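You operate a simulated robot arm through the tools that you are given. There is no shell and no other tool.

Carry out the task below with a simulated robot arm. There is one attempt and no reset: what you move stays moved.

TASK
Wipe the mould plate clean, then fit two inserts on its pins.
Fine: black on the ringed pin, gold on the short pin; the rag goes back. What is to be rubbed or washed off counts as gone when no trace of it is left.

Only the result counts: the job must be done as asked and must still hold three seconds after the hand-in. Knocking over, shifting, dropping, spilling or breaking anything else fails it.

THE ROBOT
A 5-joint arm with a two-finger parallel gripper, fixed in place. Base frame: the origin is on the floor under the middle of its stand, x ahead of it, y to its left, z up; the work surface is at about z = 700. Lengths are in mm, angles in rad, forces in N, time in s.
It reaches about 1134 mm from its shoulder. Its first joint turns from -2.601 to 2.601 rad. Payload 1.57 kg.
Tool frame: the origin (TCP) lies between the finger pads and is the grasp point; the fingertips stand 30 mm ahead of it; z points along the fingers, y is the line along which they close. Largest opening 110 mm; finger width 24, thickness 12; the body of the gripper, 48 by 112 mm, starts 78 mm behind the TCP.
Orientation is that of the tool frame in the base frame, as a unit quaternion [x, y, z, w]. With the fingers straight down and closing along the base's y, the tool's x points along the base's -x, its y along +y and its z along -z.

THE INTERFACE
- The arm moves only by the tool play_rows. Its argument "commands" is text: rows parted by semicolons, each of 7 numbers parted by spaces: the shift along the tool's x, y, z in mm, then the turn, a rotation vector about the tool's x, y, z in degrees, then the opening, from 0 (shut) to 1 (fully open). In form: x y z ax ay az jaw; .... A call has 1 to 20 rows; each row shifts and turns the commanded pose from where the row before left it, along the tool's axes as they then stand. Each row takes 0.2 s and may step no farther than 50 mm and 0.15 rad from the row before; otherwise, or with a gripper value out of range, the whole call is refused. Where a pose cannot be reached the arm comes as near as it can. A force on the tool above 40 N (or 10 N above the force at the start of the call, whichever is more), or a blocked arm, ends the call early, and 0.2 s more pass. The fingers move at their own pace (about 153 mm/s each) and stop on an object; they squeeze with about 25 N. The grip force told is the motor's: it shows also when the fingers shut on nothing. Time passes only in rows, and 0.2 s behind the last, so rows that do not move let the fingers close. It gives the time, the measured TCP pose, the force on the tool (base axes), the opening and the grip force at its end, in the units of the frame above (readings bear some noise), with the torque about the TCP (base axes, N m) and any sound that the robot's microphone picked up, and new pictures: "views" is both (left out), scene, wrist or none.
- Cameras (640 x 400 px; columns grow to the right, rows downward): "scene" is fixed at [397.8, 648.4, 1436.8]; the picture's right is [0.55, 0.84, 0.00], its down [0.81, -0.53, -0.25] and it looks along [-0.21, 0.14, -0.97] (base axes); focal length 351 px, centre (320, 200). "wrist" rides on the gripper at [70, 16, -141] in the tool frame; the picture's right is [-0.23, 0.97, 0.00], its down [-0.86, -0.20, -0.48] and it looks along [-0.47, -0.11, 0.88] (tool axes); focal length 222 px, centre (320, 200). There is no depth. A picture from a camera that has moved, and an enlarged one, comes with that camera's place and axes in the base frame and with its lens.
- move_column(by): slides the trunk up (or, below 0, down) by that many mm; the arm rides with it, the base frame stays. It gives what a move gives, with no picture.
- zoom(camera, box): a new picture of the part [left, top, right, bottom] of that camera's present view, enlarged. The clock stands still meanwhile.
- finish_job(): hands the job in; it is judged then, once.

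Places have to be worked out from the pictures, the camera data and where the tool is seen. Open the gripper and draw the arm clear of the work before you hand the job in, unless the task says otherwise.

The tools are called after ">>>" as a command line: name --argument value ..., lists and objects as JSON in quotes. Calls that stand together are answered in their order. play_rows: Moves the arm, as the interface text tells. Its arguments: {"type":"object","properties":{"commands":{"type":"string"},"views":{"type":"string","enum":["both","scene","wrist","none"]}},"required":["commands"]} The other tools are called the same way: move_column (by) moves the trunk up or down; zoom (camera, box) takes an enlarged picture of a part of a camera's view; finish_job () hands the job in.

At the start:

```text
time: 0.0
tool_pos: [113.3, 641.0, 922.8]
tool_rot: [-0.001, 1.0, 0.0, 0.0]
contact_force: [-0.3, 0.3, -0.7]
torque: [0.01, 0.04, -0.02]
gripper_width: 110.1
finger_force: 0.1
trunk travel left (down, up): [-656.0, 314.0]
```

scene: 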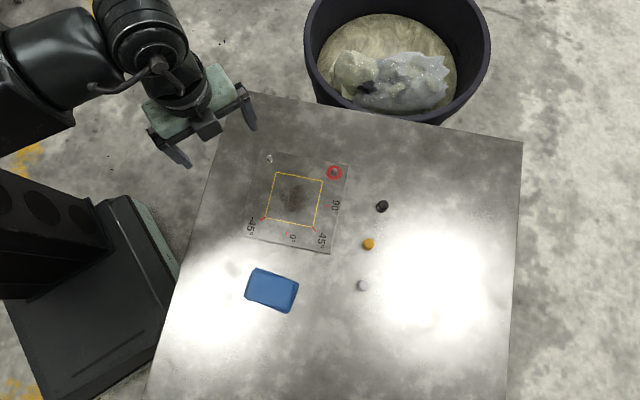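
wrist: 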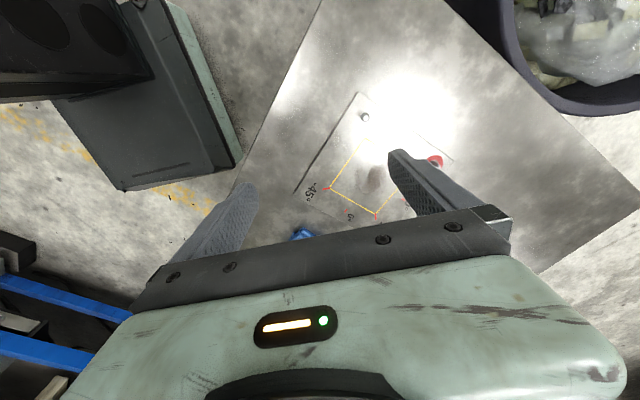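

The scene shows the plate with a smudge in the yellow frame, a blue rag, and three small inserts (black, gold, grey). I zoom in first to learn the details.

>>> zoom --camera "scene" --box '[230, 140, 360, 260]'

>>> zoom --camera "scene" --box '[340, 190, 400, 300]'

>>> zoom --camera "scene" --box '[220, 240, 320, 330]'

```text
3.33 times, centred on (295, 200) of scene
camera zoom: at [397.8, 648.4, 1436.8], right [0.55, 0.84, 0.0], down [0.81, -0.53, -0.25], along [-0.21, 0.14, -0.97], focal length 1169 px, centre (403, 200)
```

zoom: 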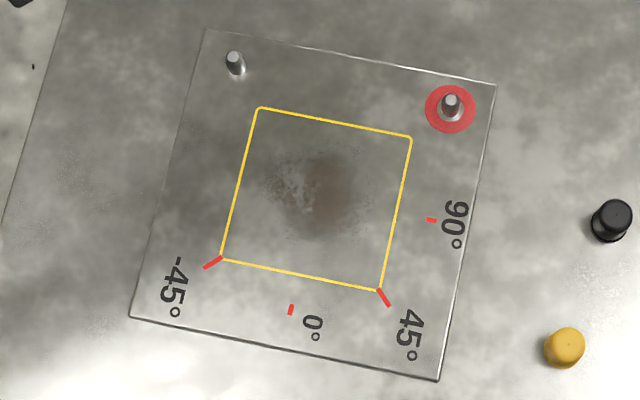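

```text
3.64 times, centred on (370, 245) of scene
camera zoom: at [397.8, 648.4, 1436.8], right [0.55, 0.84, 0.0], down [0.81, -0.53, -0.25], along [-0.21, 0.14, -0.97], focal length 1275 px, centre (138, 36)
```

zoom: 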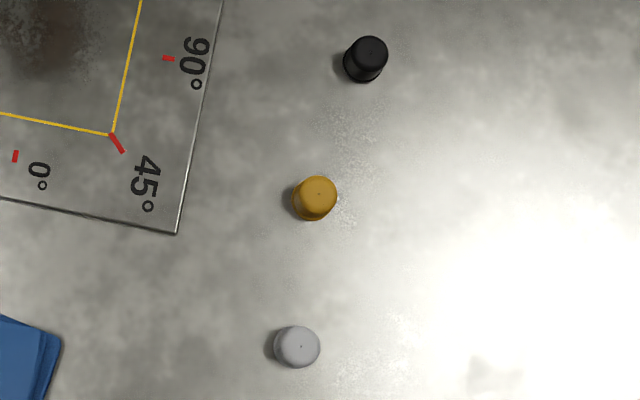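

```text
4.44 times, centred on (270, 285) of scene
camera zoom: at [397.8, 648.4, 1436.8], right [0.55, 0.84, 0.0], down [0.81, -0.53, -0.25], along [-0.21, 0.14, -0.97], focal length 1559 px, centre (542, -178)
```

zoom: 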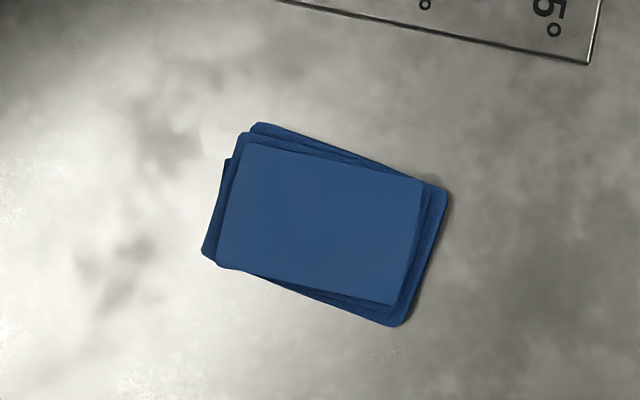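

The plate seems turned by 45° about (208, 706), with the rag at about (344, 566). I zoom in the wrist view on the pins and the stain.

>>> zoom --camera "wrist" --box '[280, 80, 480, 250]'

>>> zoom --camera "scene" --box '[260, 145, 350, 185]'

>>> zoom --camera "scene" --box '[260, 165, 330, 230]'

```text
2.35 times, centred on (380, 165) of wrist
camera zoom: at [43.0, 656.1, 1065.0], right [0.23, 0.97, 0.0], down [0.86, -0.2, 0.48], along [0.47, -0.11, -0.88], focal length 523 px, centre (179, 282)
```

zoom: 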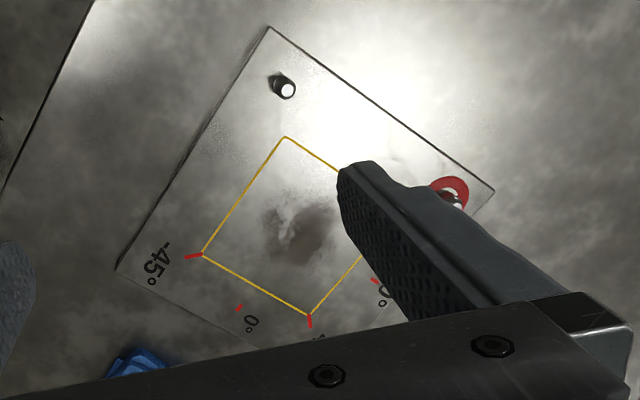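

```text
7.11 times, centred on (305, 165) of scene
camera zoom: at [397.8, 648.4, 1436.8], right [0.55, 0.84, 0.0], down [0.81, -0.53, -0.25], along [-0.21, 0.14, -0.97], focal length 2494 px, centre (427, 449)
```

zoom: 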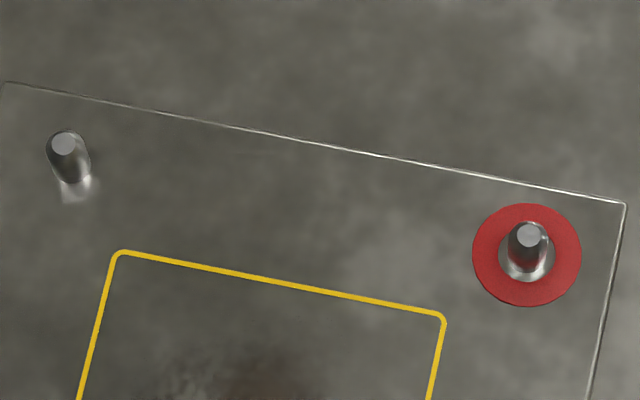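

```text
6.15 times, centred on (295, 198) of scene
camera zoom: at [397.8, 648.4, 1436.8], right [0.55, 0.84, 0.0], down [0.81, -0.53, -0.25], along [-0.21, 0.14, -0.97], focal length 2158 px, centre (474, 215)
```

zoom: 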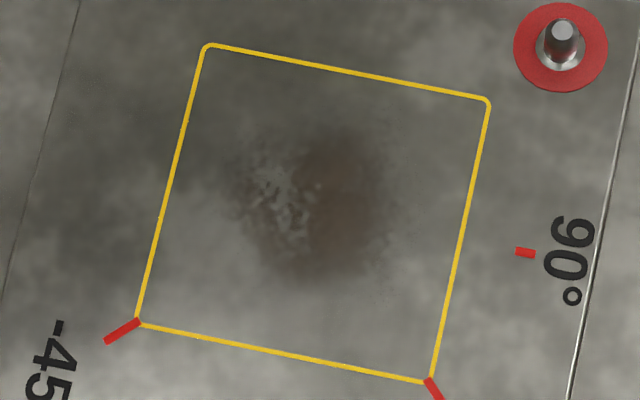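

The wrist camera looks through the grasp point, so I'll carry the tool above the rag at about (343, 566) and turn it by -45° so that the fingers close over the rag's short side.

>>> play_rows --commands "-38.3 -12.5 0 0 0 0 1; -38.3 -12.5 0 0 0 0 1; -38.3 -12.5 0 0 0 0 1; -38.3 -12.5 0 0 0 0 1; -38.3 -12.5 0 0 0 0 1; -38.3 -12.5 0 0 0 0 1; 0 0 0 0 0 -7.5 1; 0 0 0 0 0 -7.5 1; 0 0 0 0 0 -7.5 1; 0 0 0 0 0 -7.5 1; 0 0 0 0 0 -7.5 1; 0 0 0 0 0 -7.5 1; 0 0 0 0 0 0 1"

```text
time: 2.8
tool_pos: [344.3, 565.2, 922.7]
tool_rot: [-0.384, 0.923, 0.0, 0.0]
contact_force: [0.0, 0.2, -0.2]
torque: [-0.01, -0.01, 0.0]
gripper_width: 110.1
finger_force: 0.0
trunk travel left (down, up): [-656.0, 314.0]
camera wrist: at [282.3, 527.0, 1065.0], right [-0.53, 0.85, 0.0], down [0.74, 0.47, 0.48], along [0.41, 0.25, -0.88], focal length 222 px, centre (320, 200)
```

scene: 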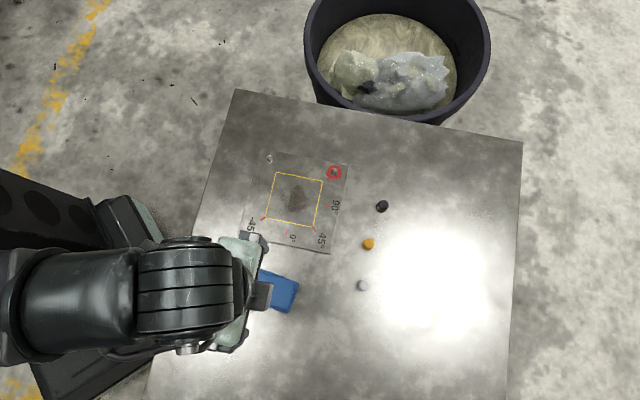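
wrist: 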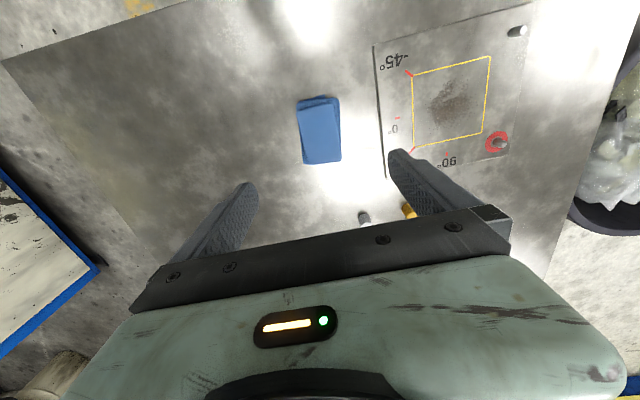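

The wrist view puts the rag at about (343, 563), close to the scene estimate. I lower the open gripper to about 100 mm above the rag for a finer look.

>>> play_rows --commands "0 0 35 0 0 0 1; 0 0 35 0 0 0 1; 0 0 35 0 0 0 1; 0 0 0 0 0 0 1" --views "wrist"

>>> zoom --camera "wrist" --box '[240, 80, 400, 240]'

```text
time: 3.8
tool_pos: [343.9, 564.9, 922.7]
tool_rot: [-0.383, 0.924, 0.0, 0.0]
contact_force: [0.3, -0.1, 0.4]
torque: [0.02, 0.01, 0.0]
gripper_width: 109.9
finger_force: 0.1
out of reach, approached as far as the arm can: row 1, 2, 3
trunk travel left (down, up): [-656.0, 314.0]
camera wrist: at [282.2, 527.1, 1065.0], right [-0.53, 0.85, 0.0], down [0.75, 0.46, 0.48], along [0.41, 0.25, -0.88], focal length 222 px, centre (320, 200)
```

wrist: 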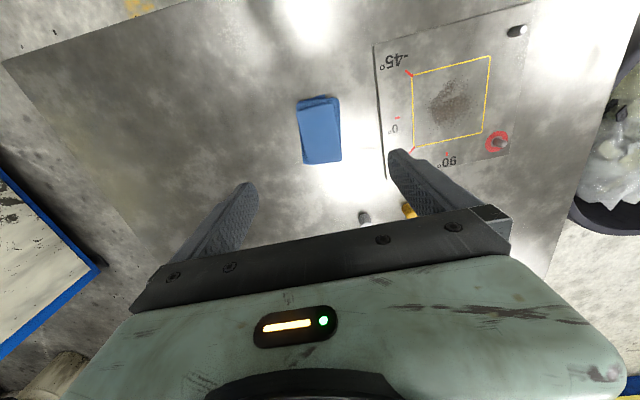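

```text
2.50 times, centred on (320, 160) of wrist
camera zoom: at [282.2, 527.1, 1065.0], right [-0.53, 0.85, 0.0], down [0.75, 0.46, 0.48], along [0.41, 0.25, -0.88], focal length 555 px, centre (320, 300)
```

zoom: 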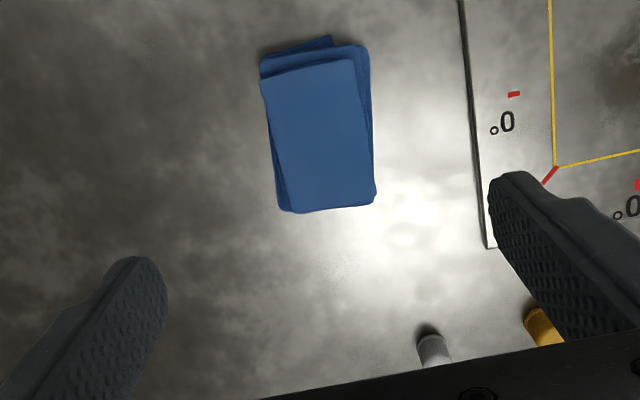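

The arm can't reach lower at this trunk height, so I lower the trunk and read the result.

>>> move_column --by -100

```text
time: 5.1
tool_pos: [344.7, 565.2, 823.5]
tool_rot: [-0.383, 0.924, 0.0, 0.0]
contact_force: [-0.8, 0.9, 0.2]
torque: [-0.02, -0.04, 0.02]
gripper_width: 109.9
finger_force: 0.0
trunk travel left (down, up): [-556.0, 414.0]
```

The tool rode down to z≈823. I look with the wrist camera from here.

>>> play_rows --commands "0 0 0 0 0 0 1" --views "both"

>>> zoom --camera "wrist" --box '[220, 80, 420, 240]'

```text
time: 5.5
tool_pos: [343.4, 566.2, 822.2]
tool_rot: [-0.384, 0.924, -0.001, 0.0]
contact_force: [-0.2, -0.2, -0.4]
torque: [0.01, 0.0, -0.01]
gripper_width: 110.1
finger_force: 0.2
trunk travel left (down, up): [-556.0, 414.0]
camera wrist: at [282.3, 527.1, 965.0], right [-0.53, 0.85, 0.0], down [0.75, 0.46, 0.48], along [0.41, 0.25, -0.88], focal length 222 px, centre (320, 200)
```

scene: 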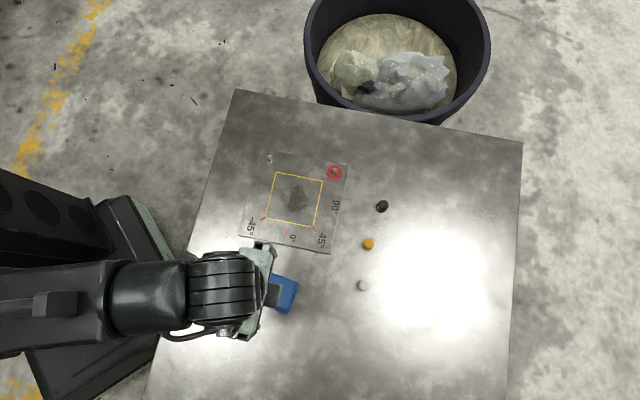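
wrist: 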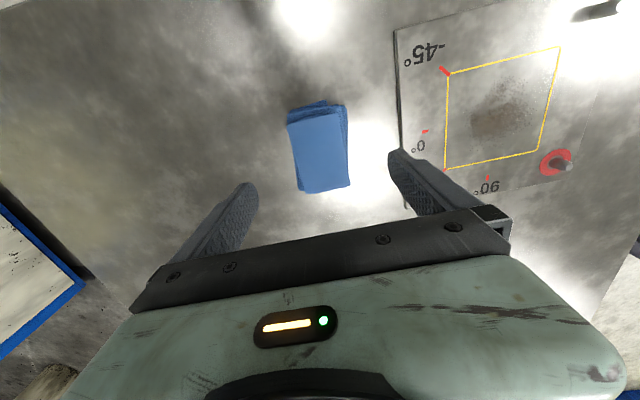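

```text
2.50 times, centred on (320, 160) of wrist
camera zoom: at [282.3, 527.1, 965.0], right [-0.53, 0.85, 0.0], down [0.75, 0.46, 0.48], along [0.41, 0.25, -0.88], focal length 555 px, centre (320, 300)
```

zoom: 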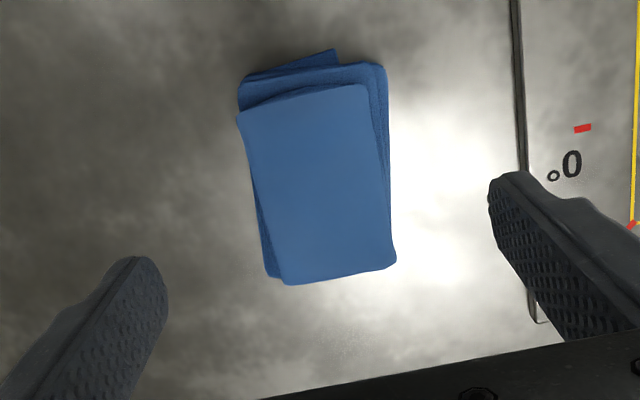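

The rag lies about under the tool, some 84×55 mm and 15–25 mm high. I raise the arm by 100 mm and then lower the trunk by 150 mm, so the arm gains room to move downward.

>>> play_rows --commands "0 0 -50 0 0 0 1; 0 0 -50 0 0 0 1; 0 0 0 0 0 0 1" --views "none"

>>> move_column --by -150

>>> play_rows --commands "0 0 0 0 0 0 1" --views "both"

>>> zoom --camera "wrist" --box '[200, 60, 440, 240]'

```text
time: 6.3
tool_pos: [344.4, 566.1, 823.0]
tool_rot: [-0.383, 0.924, 0.0, 0.0]
contact_force: [-0.1, -0.2, 0.9]
torque: [-0.03, -0.03, -0.01]
gripper_width: 110.1
finger_force: 0.0
out of reach, approached as far as the arm can: row 1, 2
trunk travel left (down, up): [-556.0, 414.0]
```

```text
time: 7.5
tool_pos: [344.0, 564.8, 729.0]
tool_rot: [-0.384, 0.923, 0.002, 0.005]
contact_force: [-0.8, -1.2, 59.6]
torque: [-0.53, 0.48, 0.27]
gripper_width: 109.7
finger_force: 0.0
trunk travel left (down, up): [-460.0, 510.0]
stopped: the force on the tool passed its limit at 368 N (the readings are from after the stop); the commanded pose is now the measured one
```

```text
time: 7.8
tool_pos: [344.5, 564.9, 730.1]
tool_rot: [-0.384, 0.924, 0.002, 0.004]
contact_force: [-2.1, -2.3, 67.9]
torque: [-0.95, 0.24, 0.54]
gripper_width: 110.2
finger_force: 0.0
trunk travel left (down, up): [-460.0, 510.0]
camera wrist: at [280.9, 525.6, 871.1], right [-0.53, 0.85, 0.0], down [0.74, 0.46, 0.49], along [0.41, 0.26, -0.87], focal length 222 px, centre (320, 200)
```

scene: 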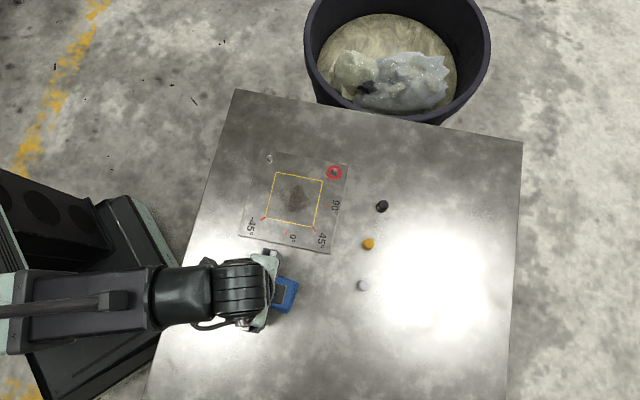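
wrist: 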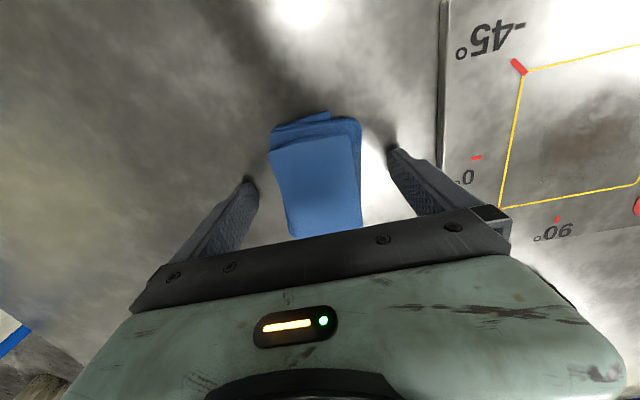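

```text
2.22 times, centred on (320, 150) of wrist
camera zoom: at [280.9, 525.6, 871.1], right [-0.53, 0.85, 0.0], down [0.74, 0.46, 0.49], along [0.41, 0.26, -0.87], focal length 494 px, centre (320, 311)
```

zoom: 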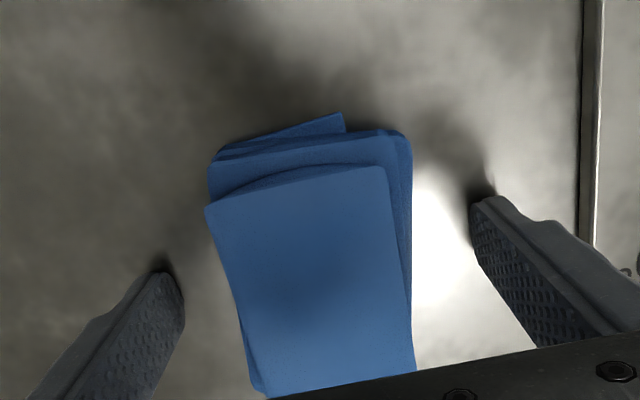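

The upward arm move was refused as out of reach, and the trunk then pressed the fingertips onto the table at z=700 (tip contact at TCP z≈730). I lift the trunk a little at once to unload, and from now on I check each step.

>>> move_column --by 10

```text
time: 8.4
tool_pos: [346.0, 567.7, 736.0]
tool_rot: [-0.383, 0.924, 0.001, 0.004]
contact_force: [-0.1, 0.2, 0.9]
torque: [0.02, -0.02, 0.01]
gripper_width: 110.1
finger_force: 0.1
trunk travel left (down, up): [-470.0, 500.0]
```

Unloaded now at z≈736. I test a small arm motion upward to learn what it can do.

>>> play_rows --commands "0 0 -10 0 0 0 1; 0 0 0 0 0 0 1" --views "none"

```text
time: 9.0
tool_pos: [344.5, 568.2, 736.8]
tool_rot: [-0.382, 0.924, 0.001, 0.004]
contact_force: [-0.3, 0.2, 0.5]
torque: [0.01, 0.0, 0.01]
gripper_width: 109.8
finger_force: 0.2
out of reach, approached as far as the arm can: row 1
trunk travel left (down, up): [-470.0, 500.0]
```

Vertical motion clearly comes only from the trunk; the arm moves in the plane. I correct the slight tilt left from the contact (0.47° about tool y) and look again.

>>> play_rows --commands "0 0 0 0 0.47 0 1; 0 0 0 0 0 0 1; 0 0 0 0 0 0 1" --views "wrist"

>>> zoom --camera "wrist" --box '[200, 60, 440, 240]'

```text
time: 9.8
tool_pos: [344.3, 567.4, 738.5]
tool_rot: [-0.383, 0.924, -0.001, -0.002]
contact_force: [0.1, -0.4, -1.4]
torque: [0.02, 0.01, 0.03]
gripper_width: 110.1
finger_force: 0.0
trunk travel left (down, up): [-470.0, 500.0]
camera wrist: at [283.9, 529.3, 878.7], right [-0.53, 0.85, 0.0], down [0.75, 0.46, 0.48], along [0.41, 0.25, -0.88], focal length 222 px, centre (320, 200)
```

wrist: 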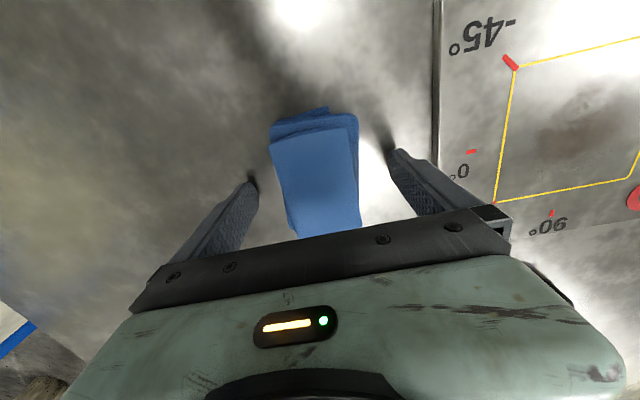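

```text
2.22 times, centred on (320, 150) of wrist
camera zoom: at [283.9, 529.3, 878.7], right [-0.53, 0.85, 0.0], down [0.75, 0.46, 0.48], along [0.41, 0.25, -0.88], focal length 494 px, centre (320, 311)
```

zoom: 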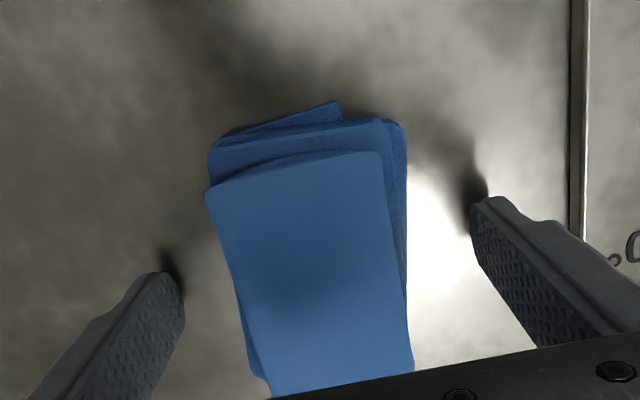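

Tilt is gone and the rag lies between the fingers. I lower the trunk by 3 mm so that the fingertips are about 5 mm above the table, then close.

>>> move_column --by -3

>>> play_rows --commands "0 0 0 0 0 0 0.7; 0 0 0 0 0 0 0.3; 0 0 0 0 0 0 0.3; 0 0 0 0 0 0 0.3; 0 0 0 0 0 0 0.3" --views "both"

```text
time: 10.3
tool_pos: [346.2, 567.0, 733.4]
tool_rot: [-0.382, 0.924, -0.001, -0.001]
contact_force: [-1.2, 0.1, -0.1]
torque: [0.0, 0.02, 0.01]
gripper_width: 109.9
finger_force: 0.0
trunk travel left (down, up): [-467.0, 503.0]
```

```text
time: 11.6
tool_pos: [345.9, 568.0, 735.2]
tool_rot: [-0.383, 0.924, 0.0, 0.0]
contact_force: [0.1, -0.4, -0.4]
torque: [0.01, 0.0, -0.04]
gripper_width: 58.7
finger_force: 24.9
trunk travel left (down, up): [-467.0, 503.0]
camera wrist: at [283.9, 529.3, 875.7], right [-0.53, 0.85, 0.0], down [0.75, 0.46, 0.48], along [0.41, 0.25, -0.88], focal length 222 px, centre (320, 200)
```

scene: 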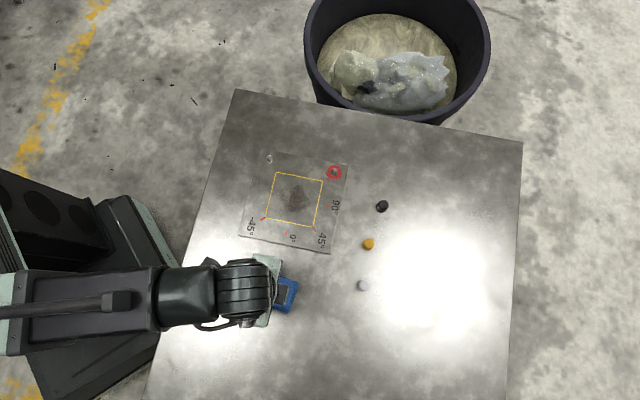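
wrist: 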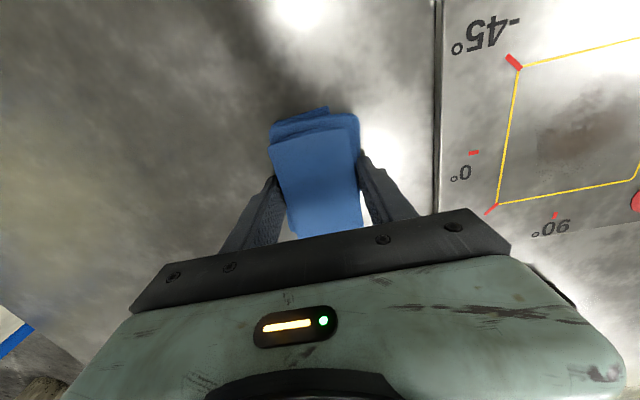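

The rag is held (width 58.7 mm, 25 N); the grasp pose by the camera readout is TCP (344.7, 567.5, 734.7). I lift by 60 mm.

>>> move_column --by 60

>>> play_rows --commands "0 0 0 0 0 0 0.3; 0 0 0 0 0 0 0.3" --views "both"

```text
time: 12.6
tool_pos: [345.4, 567.7, 793.6]
tool_rot: [-0.383, 0.924, -0.001, -0.001]
contact_force: [-0.2, -1.1, 0.2]
torque: [0.03, 0.01, -0.02]
gripper_width: 58.4
finger_force: 25.7
trunk travel left (down, up): [-527.0, 443.0]
```

```text
time: 13.2
tool_pos: [345.2, 567.4, 793.4]
tool_rot: [-0.383, 0.924, 0.0, 0.0]
contact_force: [-0.1, 0.5, -1.1]
torque: [0.03, 0.03, -0.03]
gripper_width: 58.3
finger_force: 24.8
trunk travel left (down, up): [-527.0, 443.0]
camera wrist: at [283.9, 529.3, 935.6], right [-0.53, 0.85, 0.0], down [0.75, 0.46, 0.48], along [0.41, 0.25, -0.88], focal length 222 px, centre (320, 200)
```

scene: 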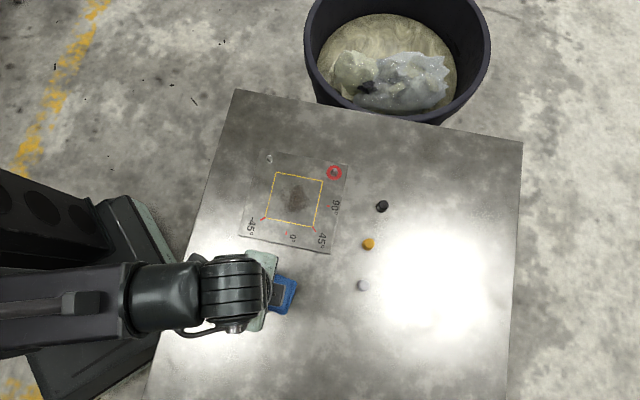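
wrist: 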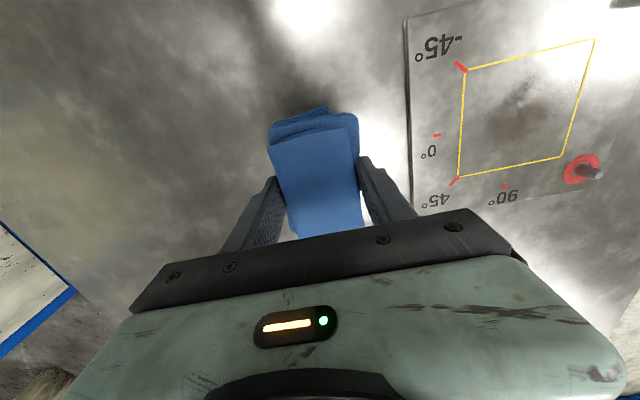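

Rag lifted. I move along tool y by 194.5 mm to bring it above the middle of the plate, without rag contact (rag bottom at about z=760).

>>> play_rows --commands "-0.4 38.9 0 0 0 0 0.3; -0.4 38.9 0 0 0 0 0.3; -0.4 38.9 0 0 0 0 0.3; -0.4 38.9 0 0 0 0 0.3; -0.4 38.9 0 0 0 0 0.3; 0 0 0 0 0 0 0.3; 0 0 0 0 0 0 0.3" --views "both"

```text
time: 14.8
tool_pos: [211.7, 707.0, 793.4]
tool_rot: [-0.383, 0.924, 0.001, -0.001]
contact_force: [0.2, 0.1, -0.9]
torque: [0.02, 0.0, -0.03]
gripper_width: 57.9
finger_force: 24.7
trunk travel left (down, up): [-527.0, 443.0]
camera wrist: at [149.3, 669.0, 935.6], right [-0.53, 0.85, 0.0], down [0.75, 0.46, 0.48], along [0.41, 0.25, -0.88], focal length 222 px, centre (320, 200)
```

scene: 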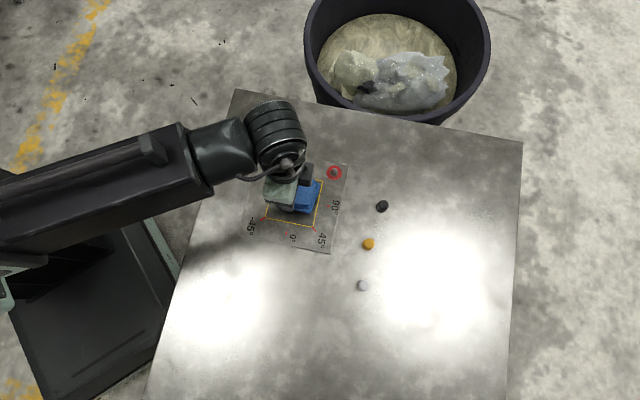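
wrist: 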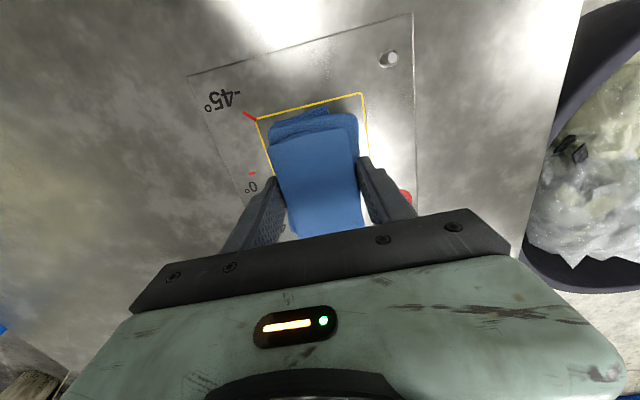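

The wrist view confirms the frame is centred on the tool to about 1 mm. I lower the trunk by 50 mm, leaving the rag a few mm above the plate.

>>> move_column --by -48

>>> move_column --by -2

```text
time: 15.7
tool_pos: [210.7, 706.9, 746.0]
tool_rot: [-0.382, 0.924, 0.0, -0.001]
contact_force: [0.5, 0.0, -1.3]
torque: [-0.02, 0.02, 0.04]
gripper_width: 57.8
finger_force: 24.7
trunk travel left (down, up): [-479.0, 491.0]
```

```text
time: 16.2
tool_pos: [211.3, 707.8, 744.6]
tool_rot: [-0.383, 0.924, 0.0, -0.001]
contact_force: [-0.6, -0.2, -0.2]
torque: [0.02, -0.01, -0.01]
gripper_width: 57.8
finger_force: 24.9
trunk travel left (down, up): [-477.0, 493.0]
```

No contact yet at TCP z≈744.6. I continue down in 2 mm steps.

>>> move_column --by -2

>>> move_column --by -1

```text
time: 16.7
tool_pos: [210.5, 707.6, 743.1]
tool_rot: [-0.383, 0.924, 0.001, 0.0]
contact_force: [2.2, 9.6, 28.4]
torque: [0.16, 0.04, -0.48]
gripper_width: 57.8
finger_force: 24.7
trunk travel left (down, up): [-475.0, 495.0]
```

```text
time: 17.2
tool_pos: [210.5, 705.9, 742.8]
tool_rot: [-0.382, 0.924, 0.0, -0.001]
contact_force: [2.4, 7.5, 27.5]
torque: [0.19, 0.02, -0.34]
gripper_width: 57.7
finger_force: 25.1
trunk travel left (down, up): [-474.0, 496.0]
```

Contact at about 28 N, more than I want. I raise by 1 mm to press more lightly.

>>> move_column --by 1

```text
time: 17.7
tool_pos: [210.8, 706.3, 740.8]
tool_rot: [-0.383, 0.924, -0.001, -0.001]
contact_force: [-0.9, -0.5, 7.3]
torque: [0.15, -0.05, -0.16]
gripper_width: 57.6
finger_force: 24.9
trunk travel left (down, up): [-475.0, 495.0]
```

Now 7 N: good for rubbing. I rub along tool y ±24 mm with x offsets, then check the force.

>>> play_rows --commands "0 12 0 0 0 0 0.3; 0 12 0 0 0 0 0.3; 0 -12 0 0 0 0 0.3; 0 -12 0 0 0 0 0.3; 0 -12 0 0 0 0 0.3; 0 -12 0 0 0 0 0.3; 0 12 0 0 0 0 0.3; 0 12 0 0 0 0 0.3; 12 0 0 0 0 0 0.3; 0 12 0 0 0 0 0.3; 0 12 0 0 0 0 0.3; 0 -12 0 0 0 0 0.3; 0 -12 0 0 0 0 0.3; 0 -12 0 0 0 0 0.3; 0 -12 0 0 0 0 0.3; 0 12 0 0 0 0 0.3; 0 12 0 0 0 0 0.3; -12 0 0 0 0 0 0.3" --views "both"

```text
time: 21.5
tool_pos: [210.8, 706.8, 741.6]
tool_rot: [-0.383, 0.924, 0.0, -0.001]
contact_force: [-1.2, -0.1, 1.3]
torque: [-0.05, 0.02, -0.04]
gripper_width: 57.1
finger_force: 25.2
trunk travel left (down, up): [-475.0, 495.0]
camera wrist: at [148.7, 669.3, 883.8], right [-0.53, 0.85, 0.0], down [0.75, 0.46, 0.48], along [0.41, 0.25, -0.88], focal length 222 px, centre (320, 200)
```

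scene: 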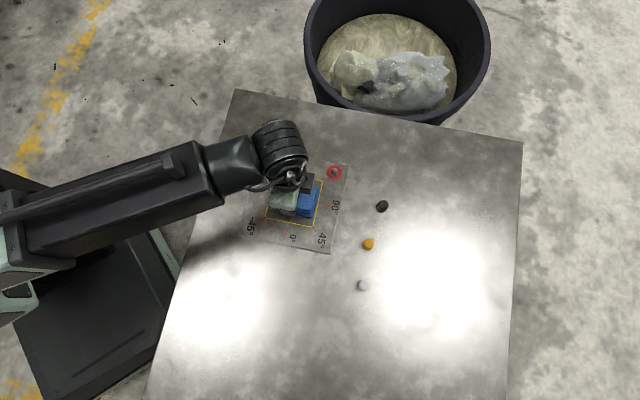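
wrist: 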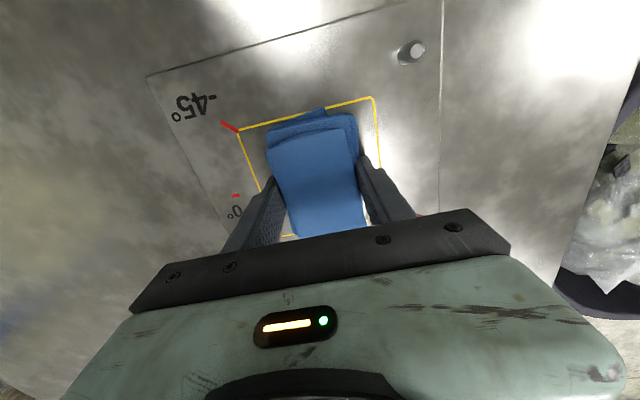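

The contact force faded to about 1 N as the rag shifted in the grip. I press down another 1 mm and read the force.

>>> move_column --by -1

```text
time: 22.0
tool_pos: [209.8, 707.3, 740.5]
tool_rot: [-0.383, 0.924, 0.0, 0.001]
contact_force: [1.5, 6.9, 20.3]
torque: [-0.03, 0.12, -0.09]
gripper_width: 57.4
finger_force: 25.0
trunk travel left (down, up): [-474.0, 496.0]
```

Now about 20 N. I rub along tool x and diagonally over the whole frame.

>>> play_rows --commands "12 0 0 0 0 0 0.3; -12 0 0 0 0 0 0.3; -12 0 0 0 0 0 0.3; 12 0 0 0 0 0 0.3; 0 12 0 0 0 0 0.3; 12 0 0 0 0 0 0.3; -12 0 0 0 0 0 0.3; -12 0 0 0 0 0 0.3; 12 0 0 0 0 0 0.3; 0 -12 0 0 0 0 0.3; 0 -12 0 0 0 0 0.3; 12 0 0 0 0 0 0.3; -12 0 0 0 0 0 0.3; -12 0 0 0 0 0 0.3; 12 0 0 0 0 0 0.3; 0 12 0 0 0 0 0.3; 12 12 0 0 0 0 0.3; -12 -12 0 0 0 0 0.3; -12 12 0 0 0 0 0.3; 12 -12 0 0 0 0 0.3" --views "none"

```text
time: 26.2
tool_pos: [212.2, 706.9, 741.8]
tool_rot: [-0.382, 0.924, 0.001, -0.001]
contact_force: [0.3, 4.6, 11.0]
torque: [0.09, 0.04, -0.03]
gripper_width: 57.0
finger_force: 25.0
trunk travel left (down, up): [-474.0, 496.0]
```

The force stayed near 11 N. I lift by 40 mm and move the rag aside to look at the plate.

>>> move_column --by 40

>>> play_rows --commands "0 -45 0 0 0 0 0.3; 0 -45 0 0 0 0 0.3; 0 -40 0 0 0 0 0.3; 0 0 0 0 0 0 0.3" --views "both"

>>> zoom --camera "scene" --box '[240, 145, 350, 255]'

```text
time: 27.1
tool_pos: [211.8, 707.3, 779.6]
tool_rot: [-0.382, 0.924, 0.0, -0.001]
contact_force: [-0.2, -0.5, -1.5]
torque: [-0.01, 0.01, 0.01]
gripper_width: 57.1
finger_force: 25.1
trunk travel left (down, up): [-514.0, 456.0]
```

```text
time: 28.1
tool_pos: [304.9, 612.4, 780.2]
tool_rot: [-0.383, 0.924, 0.0, -0.002]
contact_force: [-0.6, 0.0, -0.9]
torque: [-0.02, -0.01, -0.03]
gripper_width: 57.3
finger_force: 25.4
trunk travel left (down, up): [-514.0, 456.0]
camera wrist: at [244.4, 574.5, 922.6], right [-0.53, 0.85, 0.0], down [0.75, 0.46, 0.48], along [0.41, 0.25, -0.88], focal length 222 px, centre (320, 200)
```

scene: 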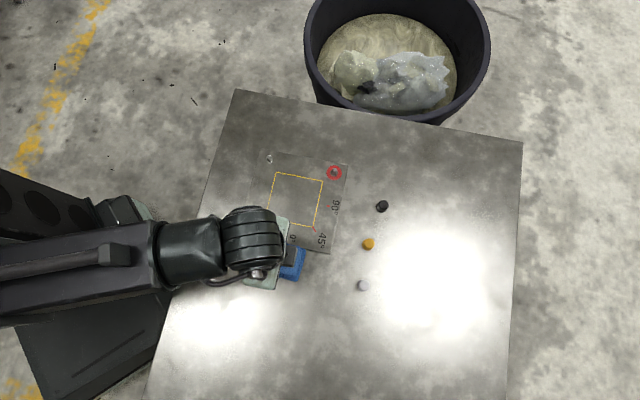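
wrist: 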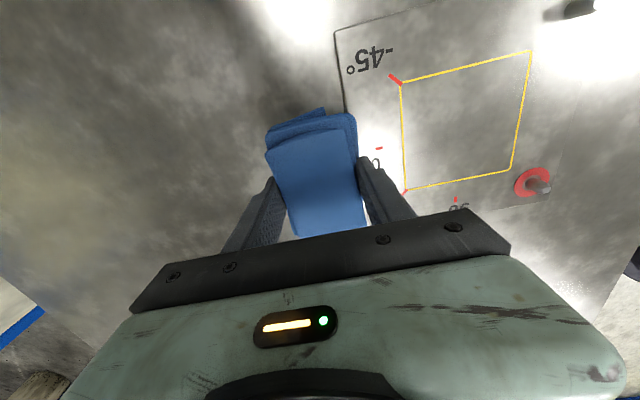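

```text
3.64 times, centred on (295, 200) of scene
camera zoom: at [397.8, 648.4, 1436.8], right [0.55, 0.84, 0.0], down [0.81, -0.53, -0.25], along [-0.21, 0.14, -0.97], focal length 1275 px, centre (411, 200)
```

zoom: 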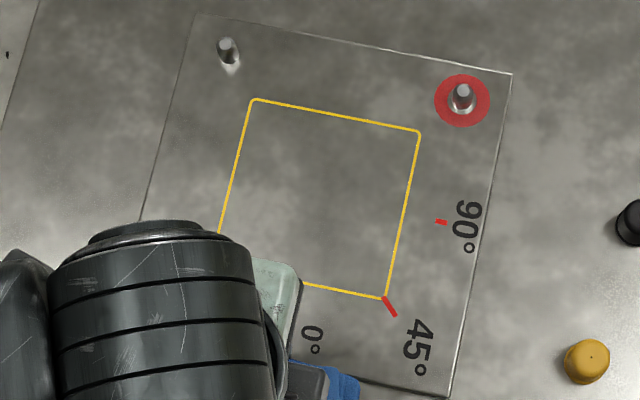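

The stain looks gone and the plate hasn't moved. I look closely for remaining traces from both cameras.

>>> zoom --camera "wrist" --box '[370, 40, 550, 200]'

>>> zoom --camera "scene" --box '[260, 165, 330, 230]'

```text
2.50 times, centred on (460, 120) of wrist
camera zoom: at [244.4, 574.5, 922.6], right [-0.53, 0.85, 0.0], down [0.75, 0.46, 0.48], along [0.41, 0.25, -0.88], focal length 555 px, centre (-30, 400)
```

zoom: 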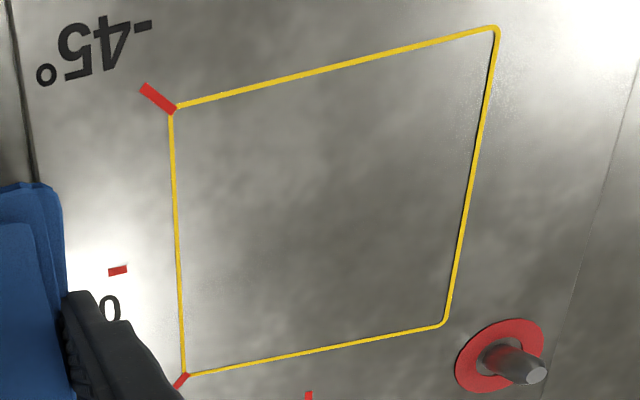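

```text
6.15 times, centred on (295, 198) of scene
camera zoom: at [397.8, 648.4, 1436.8], right [0.55, 0.84, 0.0], down [0.81, -0.53, -0.25], along [-0.21, 0.14, -0.97], focal length 2158 px, centre (474, 215)
```

zoom: 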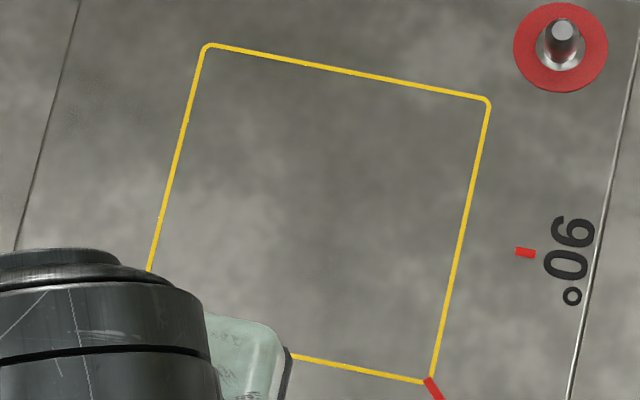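

It looks clean, but as insurance I do a second pass over the whole frame: back over the centre, then down to contact.

>>> play_rows --commands "0 45 0 0 0 0 0.3; 0 45 0 0 0 0 0.3; 0 40 0 0 0 0 0.3; 0 0 0 0 0 0 0.3" --views "none"

>>> move_column --by -39

>>> move_column --by -1

```text
time: 29.1
tool_pos: [211.7, 705.5, 779.9]
tool_rot: [-0.382, 0.924, -0.001, -0.001]
contact_force: [-0.7, 0.2, -0.7]
torque: [-0.01, 0.0, 0.01]
gripper_width: 57.0
finger_force: 24.9
trunk travel left (down, up): [-514.0, 456.0]
```

```text
time: 29.9
tool_pos: [212.9, 705.6, 742.5]
tool_rot: [-0.383, 0.924, -0.001, -0.001]
contact_force: [0.3, -0.2, -0.7]
torque: [0.04, 0.02, -0.02]
gripper_width: 57.0
finger_force: 25.2
trunk travel left (down, up): [-475.0, 495.0]
```

```text
time: 30.4
tool_pos: [211.0, 705.4, 741.0]
tool_rot: [-0.383, 0.924, -0.001, 0.0]
contact_force: [1.1, 1.6, 6.7]
torque: [0.03, -0.04, 0.0]
gripper_width: 57.0
finger_force: 24.9
trunk travel left (down, up): [-474.0, 496.0]
```

Contact at about 7 N. I rub a full raster: range ±24 mm in y, ±14 mm in x.

>>> play_rows --commands "14 0 0 0 0 0 0.3; 0 12 0 0 0 0 0.3; 0 12 0 0 0 0 0.3; 0 -16 0 0 0 0 0.3; 0 -16 0 0 0 0 0.3; 0 -16 0 0 0 0 0.3; -14 0 0 0 0 0 0.3; 0 16 0 0 0 0 0.3; 0 16 0 0 0 0 0.3; 0 16 0 0 0 0 0.3; -14 0 0 0 0 0 0.3; 0 -16 0 0 0 0 0.3; 0 -16 0 0 0 0 0.3; 0 -16 0 0 0 0 0.3; 14 12 0 0 0 0 0.3; 0 12 0 0 0 0 0.3" --views "none"

>>> play_rows --commands "14 0 0 0 0 0 0.3; -14 0 0 0 0 0 0.3; -14 0 0 0 0 0 0.3; 14 0 0 0 0 0 0.3; 0 16 0 0 0 0 0.3; 14 0 0 0 0 0 0.3; -14 0 0 0 0 0 0.3; -14 0 0 0 0 0 0.3; 14 0 0 0 0 0 0.3; 0 -16 0 0 0 0 0.3; 0 -16 0 0 0 0 0.3; 14 0 0 0 0 0 0.3; -14 0 0 0 0 0 0.3; -14 0 0 0 0 0 0.3; 14 0 0 0 0 0 0.3; 0 16 0 0 0 0 0.3; 14 14 0 0 0 0 0.3; -14 -14 0 0 0 0 0.3; -14 14 0 0 0 0 0.3; 14 -14 0 0 0 0 0.3" --views "none"

```text
time: 33.8
tool_pos: [211.1, 704.4, 741.2]
tool_rot: [-0.382, 0.924, 0.0, -0.001]
contact_force: [1.2, -1.5, 4.8]
torque: [0.03, -0.09, -0.05]
gripper_width: 57.1
finger_force: 24.6
trunk travel left (down, up): [-474.0, 496.0]
```

```text
time: 38.0
tool_pos: [212.0, 705.7, 739.7]
tool_rot: [-0.382, 0.924, -0.001, 0.0]
contact_force: [-0.3, 1.0, 2.5]
torque: [0.04, 0.02, -0.02]
gripper_width: 56.9
finger_force: 25.7
trunk travel left (down, up): [-474.0, 496.0]
```

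Now I lift by 40 mm, move back toward the rag's place, and read the exact pose from the camera data.

>>> move_column --by 40

>>> play_rows --commands "0 -45 0 0 0 0 0.3; 0 -45 0 0 0 0 0.3; 0 -45 0 0 0 0 0.3; 0 -45 0 0 0 0 0.3; 0 0 0 0 0 0 0.3; 0 0 0 0 0 0 0.3" --views "both"

>>> zoom --camera "scene" --box '[240, 145, 350, 255]'

```text
time: 38.8
tool_pos: [213.0, 706.7, 781.2]
tool_rot: [-0.382, 0.924, 0.0, -0.001]
contact_force: [0.3, -0.3, -0.5]
torque: [-0.01, -0.02, 0.02]
gripper_width: 57.0
finger_force: 24.9
trunk travel left (down, up): [-514.0, 456.0]
```

```text
time: 40.2
tool_pos: [340.6, 579.8, 780.0]
tool_rot: [-0.382, 0.924, -0.001, -0.001]
contact_force: [0.6, -0.7, -1.2]
torque: [0.02, 0.0, 0.0]
gripper_width: 57.4
finger_force: 24.6
trunk travel left (down, up): [-514.0, 456.0]
camera wrist: at [279.1, 542.0, 922.6], right [-0.53, 0.85, 0.0], down [0.75, 0.46, 0.48], along [0.41, 0.25, -0.88], focal length 222 px, centre (320, 200)
```

scene: 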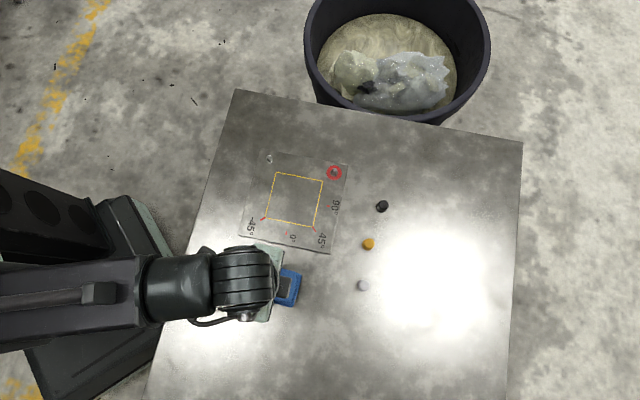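
wrist: 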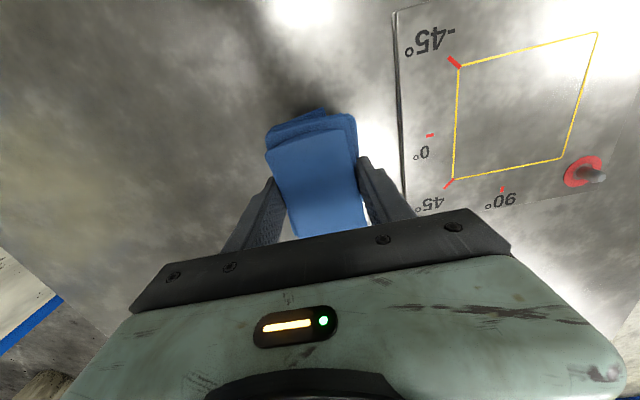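

```text
3.64 times, centred on (295, 200) of scene
camera zoom: at [397.8, 648.4, 1436.8], right [0.55, 0.84, 0.0], down [0.81, -0.53, -0.25], along [-0.21, 0.14, -0.97], focal length 1275 px, centre (411, 200)
```

zoom: 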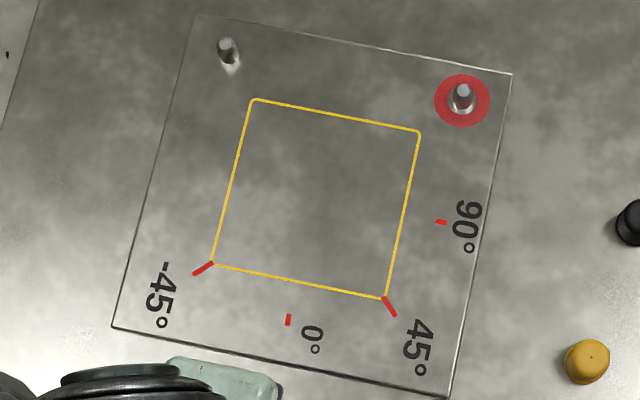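

The plate is clean. I shift to the exact pick-up spot (tool x +5.6, y −12.4) and verify it before lowering.

>>> play_rows --commands "5.6 -12.4 0 0 0 0 0.3; 0 0 0 0 0 0 0.3; 0 0 0 0 0 0 0.3" --views "wrist"

>>> move_column --by -46

```text
time: 41.0
tool_pos: [344.2, 568.2, 781.1]
tool_rot: [-0.383, 0.924, 0.0, -0.001]
contact_force: [-0.3, 0.7, 0.3]
torque: [0.0, -0.03, 0.0]
gripper_width: 57.4
finger_force: 24.9
trunk travel left (down, up): [-514.0, 456.0]
camera wrist: at [283.3, 529.8, 922.6], right [-0.53, 0.85, 0.0], down [0.75, 0.46, 0.48], along [0.41, 0.25, -0.88], focal length 222 px, centre (320, 200)
```

wrist: 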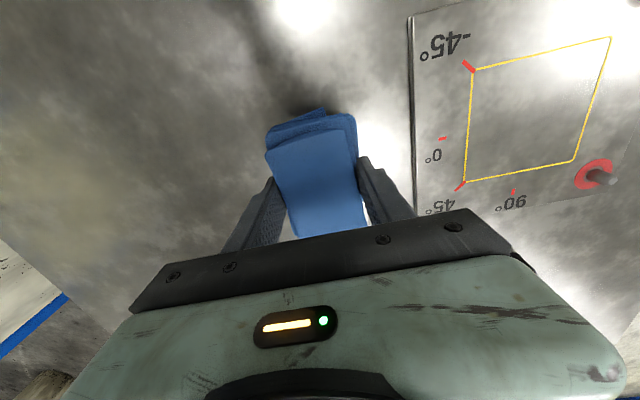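

```text
time: 41.9
tool_pos: [345.6, 567.5, 734.5]
tool_rot: [-0.382, 0.924, -0.001, -0.001]
contact_force: [0.0, -0.1, -0.2]
torque: [0.01, 0.03, 0.02]
gripper_width: 57.0
finger_force: 25.0
trunk travel left (down, up): [-468.0, 502.0]
```

No contact yet at TCP z≈735. I lower 1 mm at a time until the rag touches the table.

>>> move_column --by -1

>>> move_column --by -1

```text
time: 42.4
tool_pos: [344.6, 566.6, 733.5]
tool_rot: [-0.382, 0.924, 0.0, -0.001]
contact_force: [0.0, -0.1, -0.7]
torque: [-0.02, 0.01, -0.01]
gripper_width: 57.2
finger_force: 25.7
trunk travel left (down, up): [-467.0, 503.0]
```

```text
time: 42.9
tool_pos: [344.9, 567.8, 732.6]
tool_rot: [-0.382, 0.924, 0.0, 0.0]
contact_force: [0.4, 0.2, 0.3]
torque: [0.02, -0.01, 0.02]
gripper_width: 57.1
finger_force: 24.8
trunk travel left (down, up): [-466.0, 504.0]
```

>>> move_column --by -1

```text
time: 43.4
tool_pos: [345.3, 567.3, 731.5]
tool_rot: [-0.382, 0.924, 0.0, -0.001]
contact_force: [0.5, 0.5, -1.4]
torque: [-0.01, -0.01, 0.03]
gripper_width: 56.9
finger_force: 25.2
trunk travel left (down, up): [-465.0, 505.0]
```

Still no contact; fingertips about 2 mm above the table. One more millimetre, then I release.

>>> move_column --by -1

```text
time: 43.9
tool_pos: [343.8, 568.7, 730.1]
tool_rot: [-0.382, 0.924, 0.0, 0.0]
contact_force: [0.9, 1.4, 2.9]
torque: [0.06, -0.01, -0.04]
gripper_width: 57.2
finger_force: 24.9
trunk travel left (down, up): [-464.0, 506.0]
```

Light contact (3 N). I open the fingers to release the rag.

>>> play_rows --commands "0 0 0 0 0 0 0.55; 0 0 0 0 0 0 0.6; 0 0 0 0 0 0 0.8; 0 0 0 0 0 0 1; 0 0 0 0 0 0 1" --views "wrist"

>>> zoom --camera "wrist" --box '[200, 60, 440, 240]'

```text
time: 45.1
tool_pos: [344.9, 567.7, 730.3]
tool_rot: [-0.382, 0.924, 0.0, -0.001]
contact_force: [0.4, 0.8, 0.0]
torque: [0.01, 0.04, 0.02]
gripper_width: 110.0
finger_force: 0.1
trunk travel left (down, up): [-464.0, 506.0]
camera wrist: at [283.2, 529.8, 872.7], right [-0.53, 0.85, 0.0], down [0.75, 0.46, 0.48], along [0.41, 0.25, -0.88], focal length 222 px, centre (320, 200)
```

wrist: 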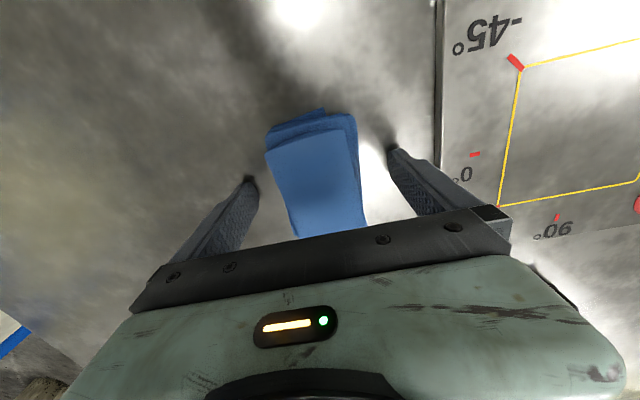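

```text
2.22 times, centred on (320, 150) of wrist
camera zoom: at [283.2, 529.8, 872.7], right [-0.53, 0.85, 0.0], down [0.75, 0.46, 0.48], along [0.41, 0.25, -0.88], focal length 494 px, centre (320, 311)
```

zoom: 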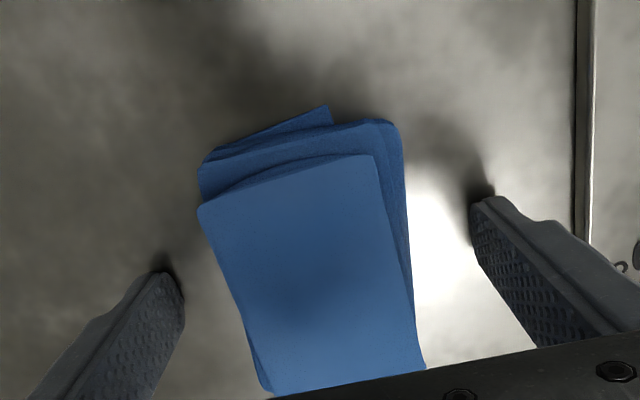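

The rag is back in its place, perhaps turned by a few degrees. I raise the trunk by 110 mm and move the arm off so I can compare it with the first picture.

>>> move_column --by 110

>>> play_rows --commands "0 45 0 0 0 0 0.5; 0 45 0 0 0 0 0.5; -45 45 0 0 0 0 0.5; -45 0 0 0 0 0 0.5; -30 0 0 0 0 0 0.5; 0 0 0 0 0 0 0.5; 0 0 0 0 0 0 0.5" --views "both"

>>> zoom --camera "scene" --box '[220, 240, 320, 330]'

```text
time: 46.5
tool_pos: [345.1, 567.0, 840.9]
tool_rot: [-0.382, 0.924, -0.001, -0.001]
contact_force: [0.4, 0.9, 0.7]
torque: [0.02, -0.01, 0.01]
gripper_width: 110.3
finger_force: 0.0
trunk travel left (down, up): [-574.0, 396.0]
```

```text
refused: row 3 steps farther than a row can; nothing moved
```

```text
4.44 times, centred on (270, 285) of scene
camera zoom: at [397.8, 648.4, 1436.8], right [0.55, 0.84, 0.0], down [0.81, -0.53, -0.25], along [-0.21, 0.14, -0.97], focal length 1559 px, centre (542, -178)
```

zoom: 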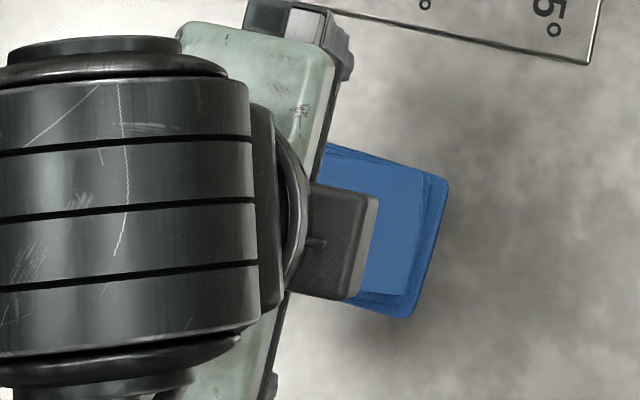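

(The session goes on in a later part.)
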